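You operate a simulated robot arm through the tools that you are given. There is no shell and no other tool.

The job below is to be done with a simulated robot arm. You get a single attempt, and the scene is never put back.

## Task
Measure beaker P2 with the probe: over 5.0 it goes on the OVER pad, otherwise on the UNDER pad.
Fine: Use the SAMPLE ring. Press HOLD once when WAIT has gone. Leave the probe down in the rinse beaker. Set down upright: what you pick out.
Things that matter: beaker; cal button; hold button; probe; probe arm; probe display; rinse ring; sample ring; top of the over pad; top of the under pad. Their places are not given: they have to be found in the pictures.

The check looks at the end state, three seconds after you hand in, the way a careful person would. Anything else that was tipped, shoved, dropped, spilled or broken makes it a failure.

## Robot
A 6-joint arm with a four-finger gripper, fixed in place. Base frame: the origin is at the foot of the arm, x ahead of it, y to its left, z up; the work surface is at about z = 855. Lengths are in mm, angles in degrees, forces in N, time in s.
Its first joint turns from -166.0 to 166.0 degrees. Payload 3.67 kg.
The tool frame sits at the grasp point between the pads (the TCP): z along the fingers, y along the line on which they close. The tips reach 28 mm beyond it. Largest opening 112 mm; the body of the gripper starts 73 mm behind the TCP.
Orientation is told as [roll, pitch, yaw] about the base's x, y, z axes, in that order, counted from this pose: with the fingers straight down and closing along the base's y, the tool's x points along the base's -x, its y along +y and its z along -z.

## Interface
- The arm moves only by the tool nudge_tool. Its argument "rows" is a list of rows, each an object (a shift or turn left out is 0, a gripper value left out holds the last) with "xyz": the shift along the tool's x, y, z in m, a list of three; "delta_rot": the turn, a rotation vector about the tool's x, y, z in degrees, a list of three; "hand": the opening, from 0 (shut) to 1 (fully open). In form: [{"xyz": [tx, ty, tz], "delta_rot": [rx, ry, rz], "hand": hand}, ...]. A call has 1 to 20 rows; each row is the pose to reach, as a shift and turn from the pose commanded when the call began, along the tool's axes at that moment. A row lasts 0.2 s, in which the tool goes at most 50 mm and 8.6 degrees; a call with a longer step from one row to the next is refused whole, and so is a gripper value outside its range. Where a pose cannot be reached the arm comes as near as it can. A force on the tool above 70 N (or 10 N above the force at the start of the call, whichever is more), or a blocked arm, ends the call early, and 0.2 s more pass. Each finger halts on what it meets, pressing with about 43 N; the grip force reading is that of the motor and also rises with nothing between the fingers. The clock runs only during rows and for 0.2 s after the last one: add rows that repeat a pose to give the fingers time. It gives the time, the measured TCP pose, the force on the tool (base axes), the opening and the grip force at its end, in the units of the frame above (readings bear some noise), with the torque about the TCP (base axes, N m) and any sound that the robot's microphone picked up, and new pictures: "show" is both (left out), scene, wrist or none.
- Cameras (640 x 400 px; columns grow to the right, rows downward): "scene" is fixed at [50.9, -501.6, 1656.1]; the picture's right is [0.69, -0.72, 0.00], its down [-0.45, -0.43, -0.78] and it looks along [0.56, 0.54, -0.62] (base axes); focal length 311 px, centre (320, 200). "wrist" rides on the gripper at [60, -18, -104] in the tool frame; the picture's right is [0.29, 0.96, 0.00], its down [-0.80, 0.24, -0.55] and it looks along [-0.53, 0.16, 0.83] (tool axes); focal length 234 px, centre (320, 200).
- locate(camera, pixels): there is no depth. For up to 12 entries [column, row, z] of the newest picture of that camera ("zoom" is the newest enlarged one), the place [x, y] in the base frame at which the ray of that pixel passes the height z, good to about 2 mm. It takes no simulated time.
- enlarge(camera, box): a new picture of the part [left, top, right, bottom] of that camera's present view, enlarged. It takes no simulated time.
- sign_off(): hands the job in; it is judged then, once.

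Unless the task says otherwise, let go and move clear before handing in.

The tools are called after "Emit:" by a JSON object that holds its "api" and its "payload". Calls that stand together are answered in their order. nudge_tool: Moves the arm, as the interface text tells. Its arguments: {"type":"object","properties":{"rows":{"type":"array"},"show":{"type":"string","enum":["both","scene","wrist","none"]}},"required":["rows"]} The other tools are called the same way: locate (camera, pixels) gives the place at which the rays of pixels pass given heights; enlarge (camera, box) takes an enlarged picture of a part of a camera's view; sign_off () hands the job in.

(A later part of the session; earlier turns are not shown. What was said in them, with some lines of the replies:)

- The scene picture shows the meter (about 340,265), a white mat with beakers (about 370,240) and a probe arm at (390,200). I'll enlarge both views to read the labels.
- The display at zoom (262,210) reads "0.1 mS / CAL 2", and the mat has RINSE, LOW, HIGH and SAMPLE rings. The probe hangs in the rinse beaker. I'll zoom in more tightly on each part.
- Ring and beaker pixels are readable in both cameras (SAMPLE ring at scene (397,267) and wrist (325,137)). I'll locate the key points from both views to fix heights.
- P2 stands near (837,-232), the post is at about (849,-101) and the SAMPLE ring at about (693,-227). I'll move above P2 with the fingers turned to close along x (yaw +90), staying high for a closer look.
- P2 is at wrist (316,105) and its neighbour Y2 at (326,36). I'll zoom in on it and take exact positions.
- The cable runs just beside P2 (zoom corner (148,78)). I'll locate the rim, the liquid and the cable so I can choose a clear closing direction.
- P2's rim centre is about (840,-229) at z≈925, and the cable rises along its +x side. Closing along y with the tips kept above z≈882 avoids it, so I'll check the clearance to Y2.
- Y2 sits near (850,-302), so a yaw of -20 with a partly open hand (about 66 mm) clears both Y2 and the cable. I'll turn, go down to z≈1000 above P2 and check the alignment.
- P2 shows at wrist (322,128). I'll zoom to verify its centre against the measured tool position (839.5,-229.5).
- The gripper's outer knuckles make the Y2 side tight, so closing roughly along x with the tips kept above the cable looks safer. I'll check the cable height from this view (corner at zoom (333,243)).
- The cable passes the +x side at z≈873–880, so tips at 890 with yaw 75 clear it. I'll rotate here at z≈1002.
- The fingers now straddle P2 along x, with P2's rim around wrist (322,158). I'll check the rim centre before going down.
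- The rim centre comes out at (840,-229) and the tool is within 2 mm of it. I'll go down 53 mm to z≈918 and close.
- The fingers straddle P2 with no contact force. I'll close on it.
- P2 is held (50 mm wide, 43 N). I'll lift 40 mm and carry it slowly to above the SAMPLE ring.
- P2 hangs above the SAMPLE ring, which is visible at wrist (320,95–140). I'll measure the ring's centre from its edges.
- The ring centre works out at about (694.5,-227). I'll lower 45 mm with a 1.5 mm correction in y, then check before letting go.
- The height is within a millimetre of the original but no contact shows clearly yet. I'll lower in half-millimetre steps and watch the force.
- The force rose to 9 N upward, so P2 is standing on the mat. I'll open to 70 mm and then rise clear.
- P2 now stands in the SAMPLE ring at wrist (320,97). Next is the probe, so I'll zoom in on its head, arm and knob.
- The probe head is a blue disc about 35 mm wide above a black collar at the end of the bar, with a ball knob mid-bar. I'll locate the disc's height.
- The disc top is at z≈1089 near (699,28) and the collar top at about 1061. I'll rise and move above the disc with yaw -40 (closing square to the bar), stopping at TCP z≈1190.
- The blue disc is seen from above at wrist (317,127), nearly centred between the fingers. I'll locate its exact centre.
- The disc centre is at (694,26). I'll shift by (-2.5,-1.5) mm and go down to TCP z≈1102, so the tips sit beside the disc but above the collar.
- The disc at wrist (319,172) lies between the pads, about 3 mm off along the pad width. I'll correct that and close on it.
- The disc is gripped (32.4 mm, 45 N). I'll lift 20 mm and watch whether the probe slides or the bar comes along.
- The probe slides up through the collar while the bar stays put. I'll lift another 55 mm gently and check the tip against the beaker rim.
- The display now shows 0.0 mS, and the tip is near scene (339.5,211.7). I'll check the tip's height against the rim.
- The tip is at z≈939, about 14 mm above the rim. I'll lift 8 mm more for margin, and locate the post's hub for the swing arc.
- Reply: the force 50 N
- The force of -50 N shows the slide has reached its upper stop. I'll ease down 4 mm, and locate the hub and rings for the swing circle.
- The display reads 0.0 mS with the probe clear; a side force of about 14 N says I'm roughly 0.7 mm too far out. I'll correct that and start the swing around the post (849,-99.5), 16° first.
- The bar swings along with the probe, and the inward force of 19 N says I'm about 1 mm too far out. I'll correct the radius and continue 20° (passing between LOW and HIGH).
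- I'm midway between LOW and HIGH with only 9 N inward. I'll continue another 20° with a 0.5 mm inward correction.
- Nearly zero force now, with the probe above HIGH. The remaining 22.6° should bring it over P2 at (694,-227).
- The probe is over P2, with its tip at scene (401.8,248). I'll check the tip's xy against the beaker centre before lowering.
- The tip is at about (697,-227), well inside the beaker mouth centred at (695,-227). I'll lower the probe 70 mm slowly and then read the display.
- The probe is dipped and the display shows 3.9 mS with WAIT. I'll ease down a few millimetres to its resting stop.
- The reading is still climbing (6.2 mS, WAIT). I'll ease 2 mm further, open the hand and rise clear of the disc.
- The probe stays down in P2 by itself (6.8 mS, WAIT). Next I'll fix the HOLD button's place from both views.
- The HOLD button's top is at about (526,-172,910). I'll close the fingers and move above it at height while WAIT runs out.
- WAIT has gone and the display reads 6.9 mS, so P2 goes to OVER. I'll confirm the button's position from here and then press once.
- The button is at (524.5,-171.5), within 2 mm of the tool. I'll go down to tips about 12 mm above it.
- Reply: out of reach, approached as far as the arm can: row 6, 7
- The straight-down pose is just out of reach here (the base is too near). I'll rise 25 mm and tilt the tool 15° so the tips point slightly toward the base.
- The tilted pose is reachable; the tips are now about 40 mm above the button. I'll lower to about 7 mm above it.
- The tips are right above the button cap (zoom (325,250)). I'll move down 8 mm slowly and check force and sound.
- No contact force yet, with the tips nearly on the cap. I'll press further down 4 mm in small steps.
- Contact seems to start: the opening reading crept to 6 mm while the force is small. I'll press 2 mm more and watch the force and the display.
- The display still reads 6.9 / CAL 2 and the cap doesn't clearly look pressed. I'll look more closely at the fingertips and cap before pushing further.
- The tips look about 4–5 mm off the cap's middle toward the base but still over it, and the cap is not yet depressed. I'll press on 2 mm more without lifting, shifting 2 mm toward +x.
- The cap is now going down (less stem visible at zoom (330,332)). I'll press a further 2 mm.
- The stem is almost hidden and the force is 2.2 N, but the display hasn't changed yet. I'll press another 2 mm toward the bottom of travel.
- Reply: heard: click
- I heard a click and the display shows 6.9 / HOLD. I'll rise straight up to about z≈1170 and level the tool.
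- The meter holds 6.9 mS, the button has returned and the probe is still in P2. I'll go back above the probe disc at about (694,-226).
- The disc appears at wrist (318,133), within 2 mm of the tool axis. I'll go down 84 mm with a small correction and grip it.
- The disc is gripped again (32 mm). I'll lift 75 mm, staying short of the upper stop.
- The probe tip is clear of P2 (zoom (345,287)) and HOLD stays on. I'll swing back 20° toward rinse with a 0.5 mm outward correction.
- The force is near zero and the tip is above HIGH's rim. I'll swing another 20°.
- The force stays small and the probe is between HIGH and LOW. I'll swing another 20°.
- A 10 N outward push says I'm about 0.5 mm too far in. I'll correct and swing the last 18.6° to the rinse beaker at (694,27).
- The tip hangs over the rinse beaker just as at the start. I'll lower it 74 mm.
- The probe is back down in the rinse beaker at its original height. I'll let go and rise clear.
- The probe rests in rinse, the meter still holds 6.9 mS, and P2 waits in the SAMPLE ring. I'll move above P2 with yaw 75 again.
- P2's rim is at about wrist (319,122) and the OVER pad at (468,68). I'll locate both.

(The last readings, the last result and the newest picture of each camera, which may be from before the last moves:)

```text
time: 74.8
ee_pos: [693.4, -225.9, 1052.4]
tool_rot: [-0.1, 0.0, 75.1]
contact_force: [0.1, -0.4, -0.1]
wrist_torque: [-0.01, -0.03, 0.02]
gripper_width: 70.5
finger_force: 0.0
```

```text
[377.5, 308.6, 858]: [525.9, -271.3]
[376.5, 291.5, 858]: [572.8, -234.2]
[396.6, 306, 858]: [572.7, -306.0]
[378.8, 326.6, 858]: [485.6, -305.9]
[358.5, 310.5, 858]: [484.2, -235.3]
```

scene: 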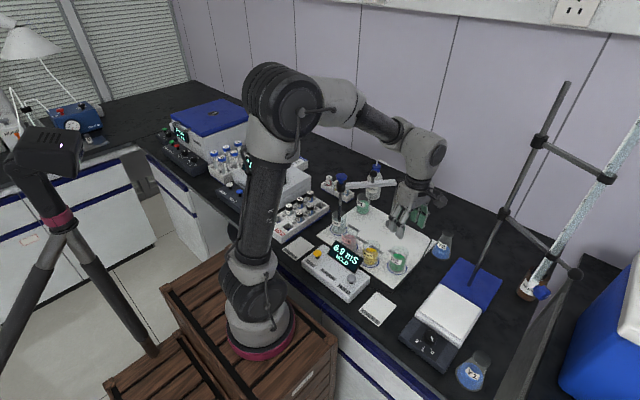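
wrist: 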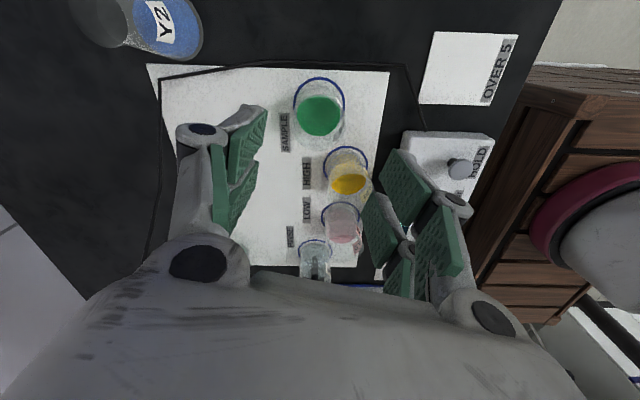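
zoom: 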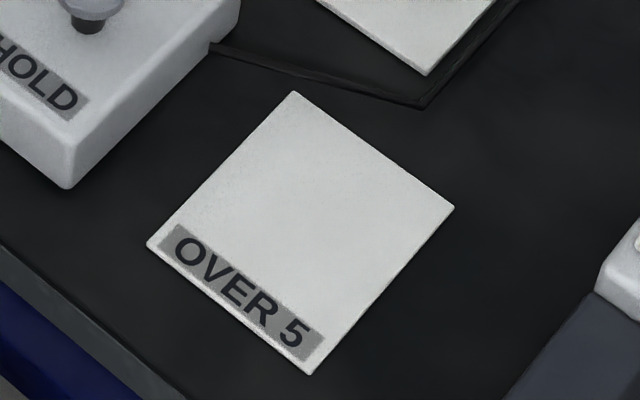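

P2's centre is at (693,-226), directly under the tool, and the OVER pad spans x 485–573, y -306 to -234. I'll go down to z≈918 and grip P2.

Emit:
{"api": "nudge_tool", "payload": {"rows": [{"xyz": [0, 0, 0.04]}, {"xyz": [0, 0, 0.08]}, {"xyz": [0, 0, 0.11]}, {"xyz": [0, 0, 0.128]}, {"xyz": [0, 0, 0.134]}, {"xyz": [0, 0, 0.134]}, {"xyz": [0, 0, 0.134], "hand": 0.5}, {"xyz": [0, 0, 0.134], "hand": 0.35}, {"xyz": [0, 0, 0.134], "hand": 0.35}, {"xyz": [0, 0, 0.134], "hand": 0.35}]}}

Emit:
{"api": "enlarge", "payload": {"camera": "scene", "box": [350, 200, 440, 290]}}

```text
time: 77.0
ee_pos: [694.6, -227.2, 920.1]
tool_rot: [0.0, 0.0, 75.0]
contact_force: [0.0, -0.3, 0.0]
wrist_torque: [0.02, 0.01, 0.03]
gripper_width: 49.9
finger_force: 42.6
```

scene: 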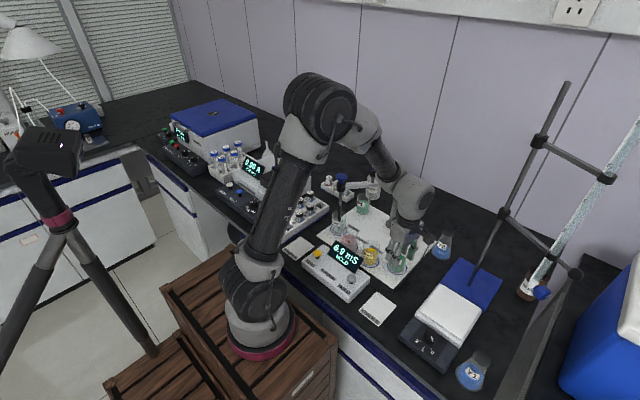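
wrist: 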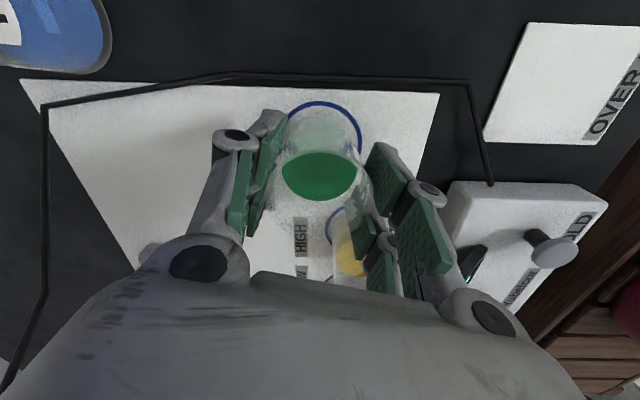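

```text
4.44 times, centred on (395, 245) of scene
```

zoom: 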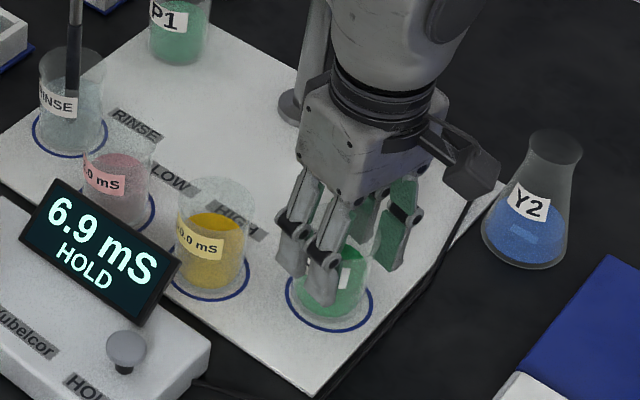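

P2 is gripped (49.9 mm). I'll lift it 65 mm and carry it slowly to above the OVER pad at (532,-270).

Emit:
{"api": "nudge_tool", "payload": {"rows": [{"xyz": [0, 0, -0.008]}, {"xyz": [0, 0, -0.022]}, {"xyz": [0, 0, -0.038]}, {"xyz": [0, 0, -0.053]}, {"xyz": [0, 0, -0.062]}, {"xyz": [0, 0, -0.065]}, {"xyz": [0.004, 0.007, -0.065]}, {"xyz": [0.0123, 0.0215, -0.065]}, {"xyz": [0.0223, 0.0389, -0.065]}, {"xyz": [0.0323, 0.0563, -0.065]}, {"xyz": [0.0423, 0.0738, -0.065]}, {"xyz": [0.0523, 0.0912, -0.065]}, {"xyz": [0.0623, 0.1086, -0.065]}, {"xyz": [0.0723, 0.1261, -0.065]}, {"xyz": [0.08, 0.1395, -0.065]}, {"xyz": [0.0835, 0.1456, -0.065]}, {"xyz": [0.0835, 0.1456, -0.065]}, {"xyz": [0.0835, 0.1456, -0.065]}]}}

Emit:
{"api": "enlarge", "payload": {"camera": "scene", "box": [340, 250, 420, 330]}}

Emit:
{"api": "enlarge", "payload": {"camera": "wrist", "box": [220, 60, 400, 220]}}

```text
time: 80.8
ee_pos: [532.8, -268.8, 984.6]
tool_rot: [0.0, 0.1, 75.1]
contact_force: [-1.2, 1.0, -0.6]
wrist_torque: [-0.01, -0.02, -0.02]
gripper_width: 49.9
finger_force: 42.9
```

scene: 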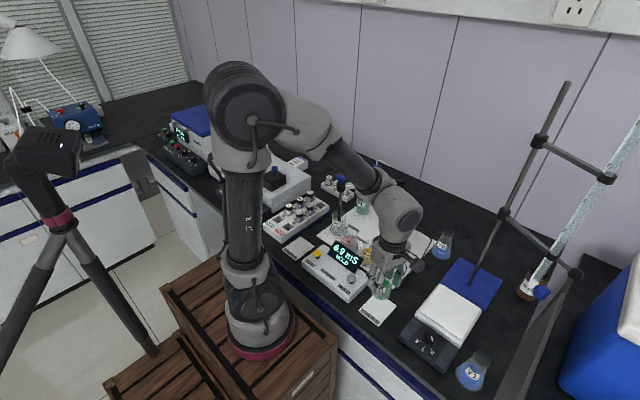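
wrist: 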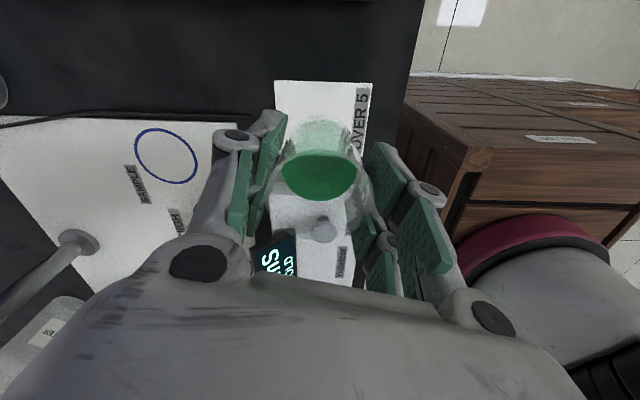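

```text
5.00 times, centred on (380, 290) of scene
```

zoom: 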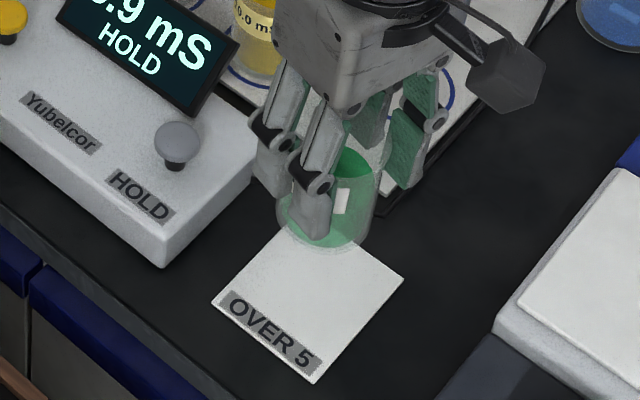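

```text
2.50 times, centred on (310, 140) of wrist
```

zoom: 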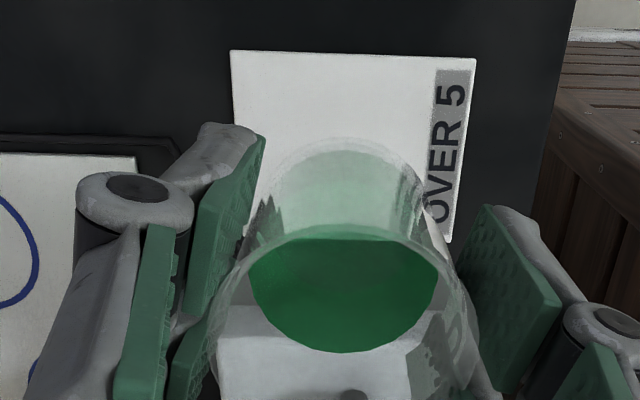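

P2 hangs above the OVER pad and the pose is in reach. I'll lower 62 mm and then feel for contact.

Emit:
{"api": "nudge_tool", "payload": {"rows": [{"xyz": [0, 0, 0.01]}, {"xyz": [0, 0, 0.025]}, {"xyz": [0, 0, 0.04]}, {"xyz": [0, 0, 0.052]}, {"xyz": [0, 0, 0.059]}, {"xyz": [0, 0, 0.062]}, {"xyz": [0, 0, 0.062]}]}}

Emit:
{"api": "enlarge", "payload": {"camera": "scene", "box": [340, 260, 420, 340]}}

```text
time: 82.4
ee_pos: [532.6, -269.5, 922.6]
tool_rot: [0.0, 0.0, 75.1]
contact_force: [-0.1, -1.2, -1.9]
wrist_torque: [-0.02, -0.02, 0.01]
gripper_width: 49.7
finger_force: 43.2
```

scene: 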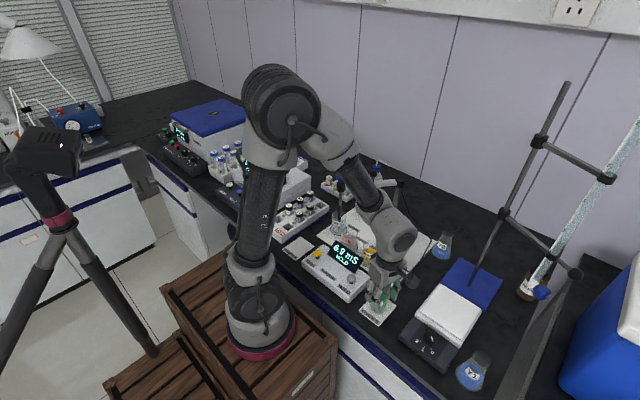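
wrist: 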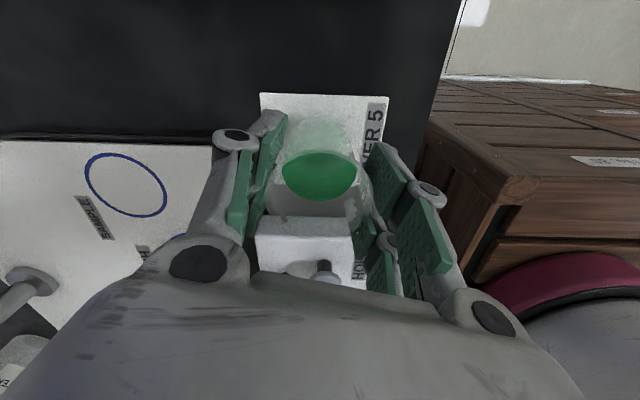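

```text
5.00 times, centred on (380, 300) of scene
```

zoom: 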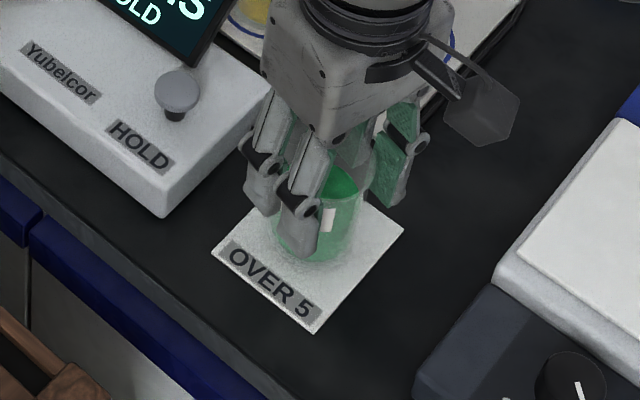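

P2 is centred over the pad with only its own weight on the sensor (-1.9 N). I'll lower in small steps to find the pad.

Emit:
{"api": "nudge_tool", "payload": {"rows": [{"xyz": [0, 0, 0.001]}, {"xyz": [0, 0, 0.002]}, {"xyz": [0, 0, 0.003]}, {"xyz": [0, 0, 0.003]}], "show": "none"}}

```text
time: 83.4
ee_pos: [532.5, -269.8, 918.7]
tool_rot: [0.1, 0.1, 75.1]
contact_force: [-0.3, 0.9, -1.8]
wrist_torque: [0.0, -0.04, -0.03]
gripper_width: 49.8
finger_force: 43.2
```

No contact yet at z≈918.7, so the pad sits a little lower than the mat. I'll continue in half-millimetre steps.

Emit:
{"api": "nudge_tool", "payload": {"rows": [{"xyz": [0, 0, 0.0005]}, {"xyz": [0, 0, 0.001]}, {"xyz": [0, 0, 0.001]}], "show": "none"}}

```text
time: 84.2
ee_pos: [532.2, -269.5, 917.7]
tool_rot: [0.0, -0.1, 75.1]
contact_force: [0.6, 0.2, -0.4]
wrist_torque: [-0.01, 0.0, 0.01]
gripper_width: 49.7
finger_force: 42.9
```

Emit:
{"api": "nudge_tool", "payload": {"rows": [{"xyz": [0, 0, 0.0005]}, {"xyz": [0, 0, 0.001]}, {"xyz": [0, 0, 0.001]}], "show": "none"}}

```text
time: 85.0
ee_pos: [532.5, -270.3, 916.8]
tool_rot: [-0.1, 0.0, 75.1]
contact_force: [-0.3, -0.9, 0.2]
wrist_torque: [0.0, -0.02, 0.02]
gripper_width: 49.8
finger_force: 42.9
```

The force is shifting from -1.8 toward zero but isn't a clear contact yet. I'll go another 1 mm.

Emit:
{"api": "nudge_tool", "payload": {"rows": [{"xyz": [0, 0, 0.0005]}, {"xyz": [0, 0, 0.001]}, {"xyz": [0, 0, 0.001]}]}}

Emit:
{"api": "enlarge", "payload": {"camera": "scene", "box": [350, 270, 410, 330]}}

```text
time: 85.8
ee_pos: [531.4, -269.7, 917.5]
tool_rot: [-0.2, 0.0, 75.1]
contact_force: [-4.1, 0.2, 24.6]
wrist_torque: [0.11, 0.08, -0.1]
gripper_width: 49.7
finger_force: 42.7
```

scene: 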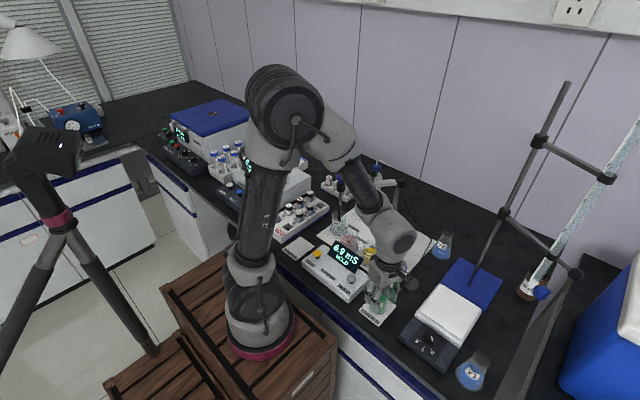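
wrist: 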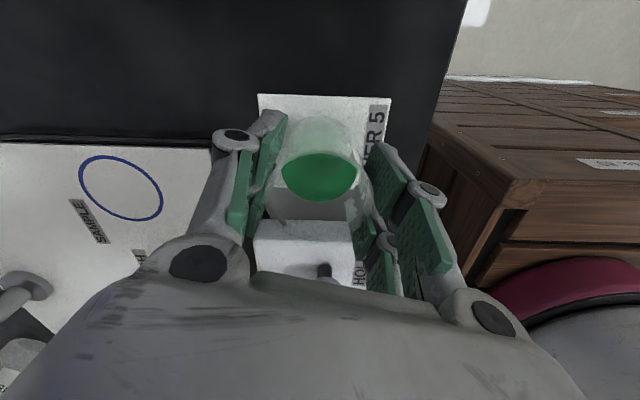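

```text
6.67 times, centred on (380, 300) of scene
```

zoom: 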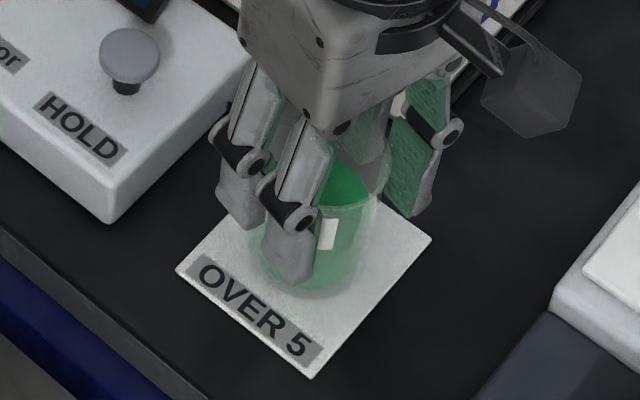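

The force rose to 24.6 N, so P2 now stands on the pad. I'll back off 1 mm, open to 70 mm, and rise straight up.

Emit:
{"api": "nudge_tool", "payload": {"rows": [{"xyz": [0, 0, -0.0005]}, {"xyz": [0, 0, -0.001]}, {"xyz": [0, 0, -0.001], "hand": 0.5}, {"xyz": [0, 0, -0.001], "hand": 0.62}, {"xyz": [0, 0, -0.001], "hand": 0.62}, {"xyz": [0, 0, -0.015]}, {"xyz": [0, 0, -0.045]}, {"xyz": [0, 0, -0.09]}, {"xyz": [0, 0, -0.135]}, {"xyz": [0, 0, -0.18]}, {"xyz": [0, 0, -0.22]}, {"xyz": [0, 0, -0.22]}]}}

Emit:
{"api": "enlarge", "payload": {"camera": "scene", "box": [310, 200, 430, 340]}}

```text
time: 88.4
ee_pos: [532.7, -269.9, 1136.5]
tool_rot: [0.0, 0.1, 75.1]
contact_force: [0.3, 0.4, -0.2]
wrist_torque: [0.0, 0.0, -0.02]
gripper_width: 69.3
finger_force: 0.1
```

scene: 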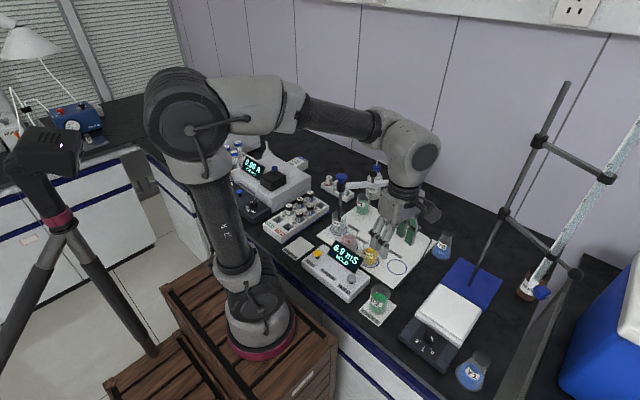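
wrist: 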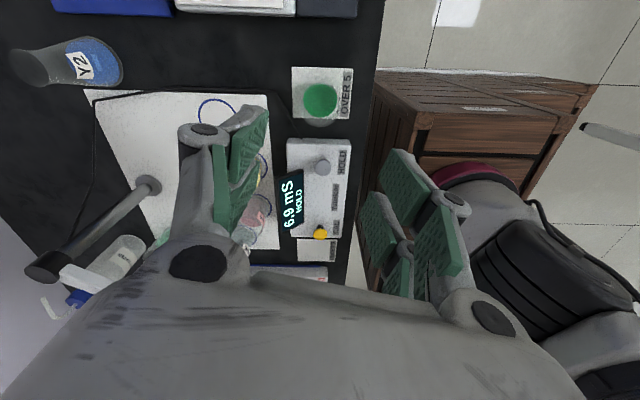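

```text
2.86 times, centred on (370, 270) of scene
```

zoom: 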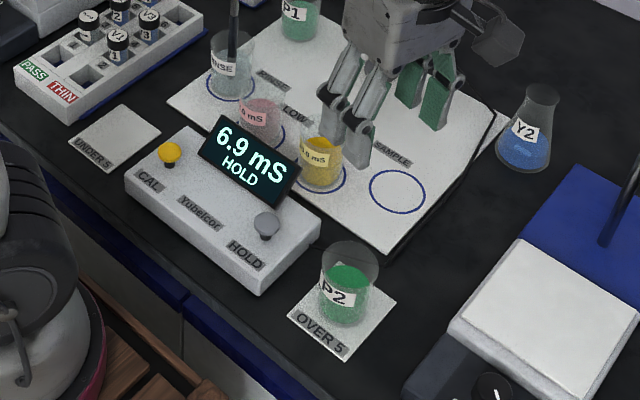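

P2 stands upright on the OVER pad (zoom (345,290)), the probe is down in the rinse beaker, the meter holds 6.9 mS and the arm is clear. I'll do a last check of the probe and neighbours.

Emit:
{"api": "enlarge", "payload": {"camera": "scene", "box": [320, 165, 460, 305]}}

```text
2.86 times, centred on (390, 235) of scene
```

zoom: 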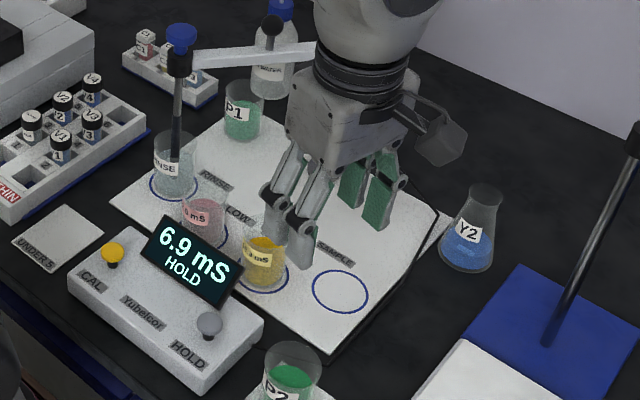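

Everything is where it should be: the probe is fully down in RINSE (zoom (178,100)), the other beakers haven't moved, and P2 is on OVER. I'm handing in.

Emit:
{"api": "sign_off", "payload": {}}

```text
The job is handed in.
```

P2 measured 6.9 mS, which is over 5.0, so it now stands upright on the OVER pad.

- **Measurement:** I took the reading on the SAMPLE ring. I pressed HOLD once, after WAIT had gone. The display still showed 6.9 mS and HOLD at the end.
- **Calibration:** I did not press CAL. The meter showed "CAL 2" from the start, and I took that to mean it was already calibrated at two points. I did not check it against the LOW and HIGH standards.
- **Probe:** It is back down in the rinse beaker. On the way back it passed over the HIGH and LOW beakers with sample still on its tip. I saw no drips.
- **Everything else:** The other beakers and the Y2 flask were still upright and in place in the last picture, and the arm was clear when I handed in.
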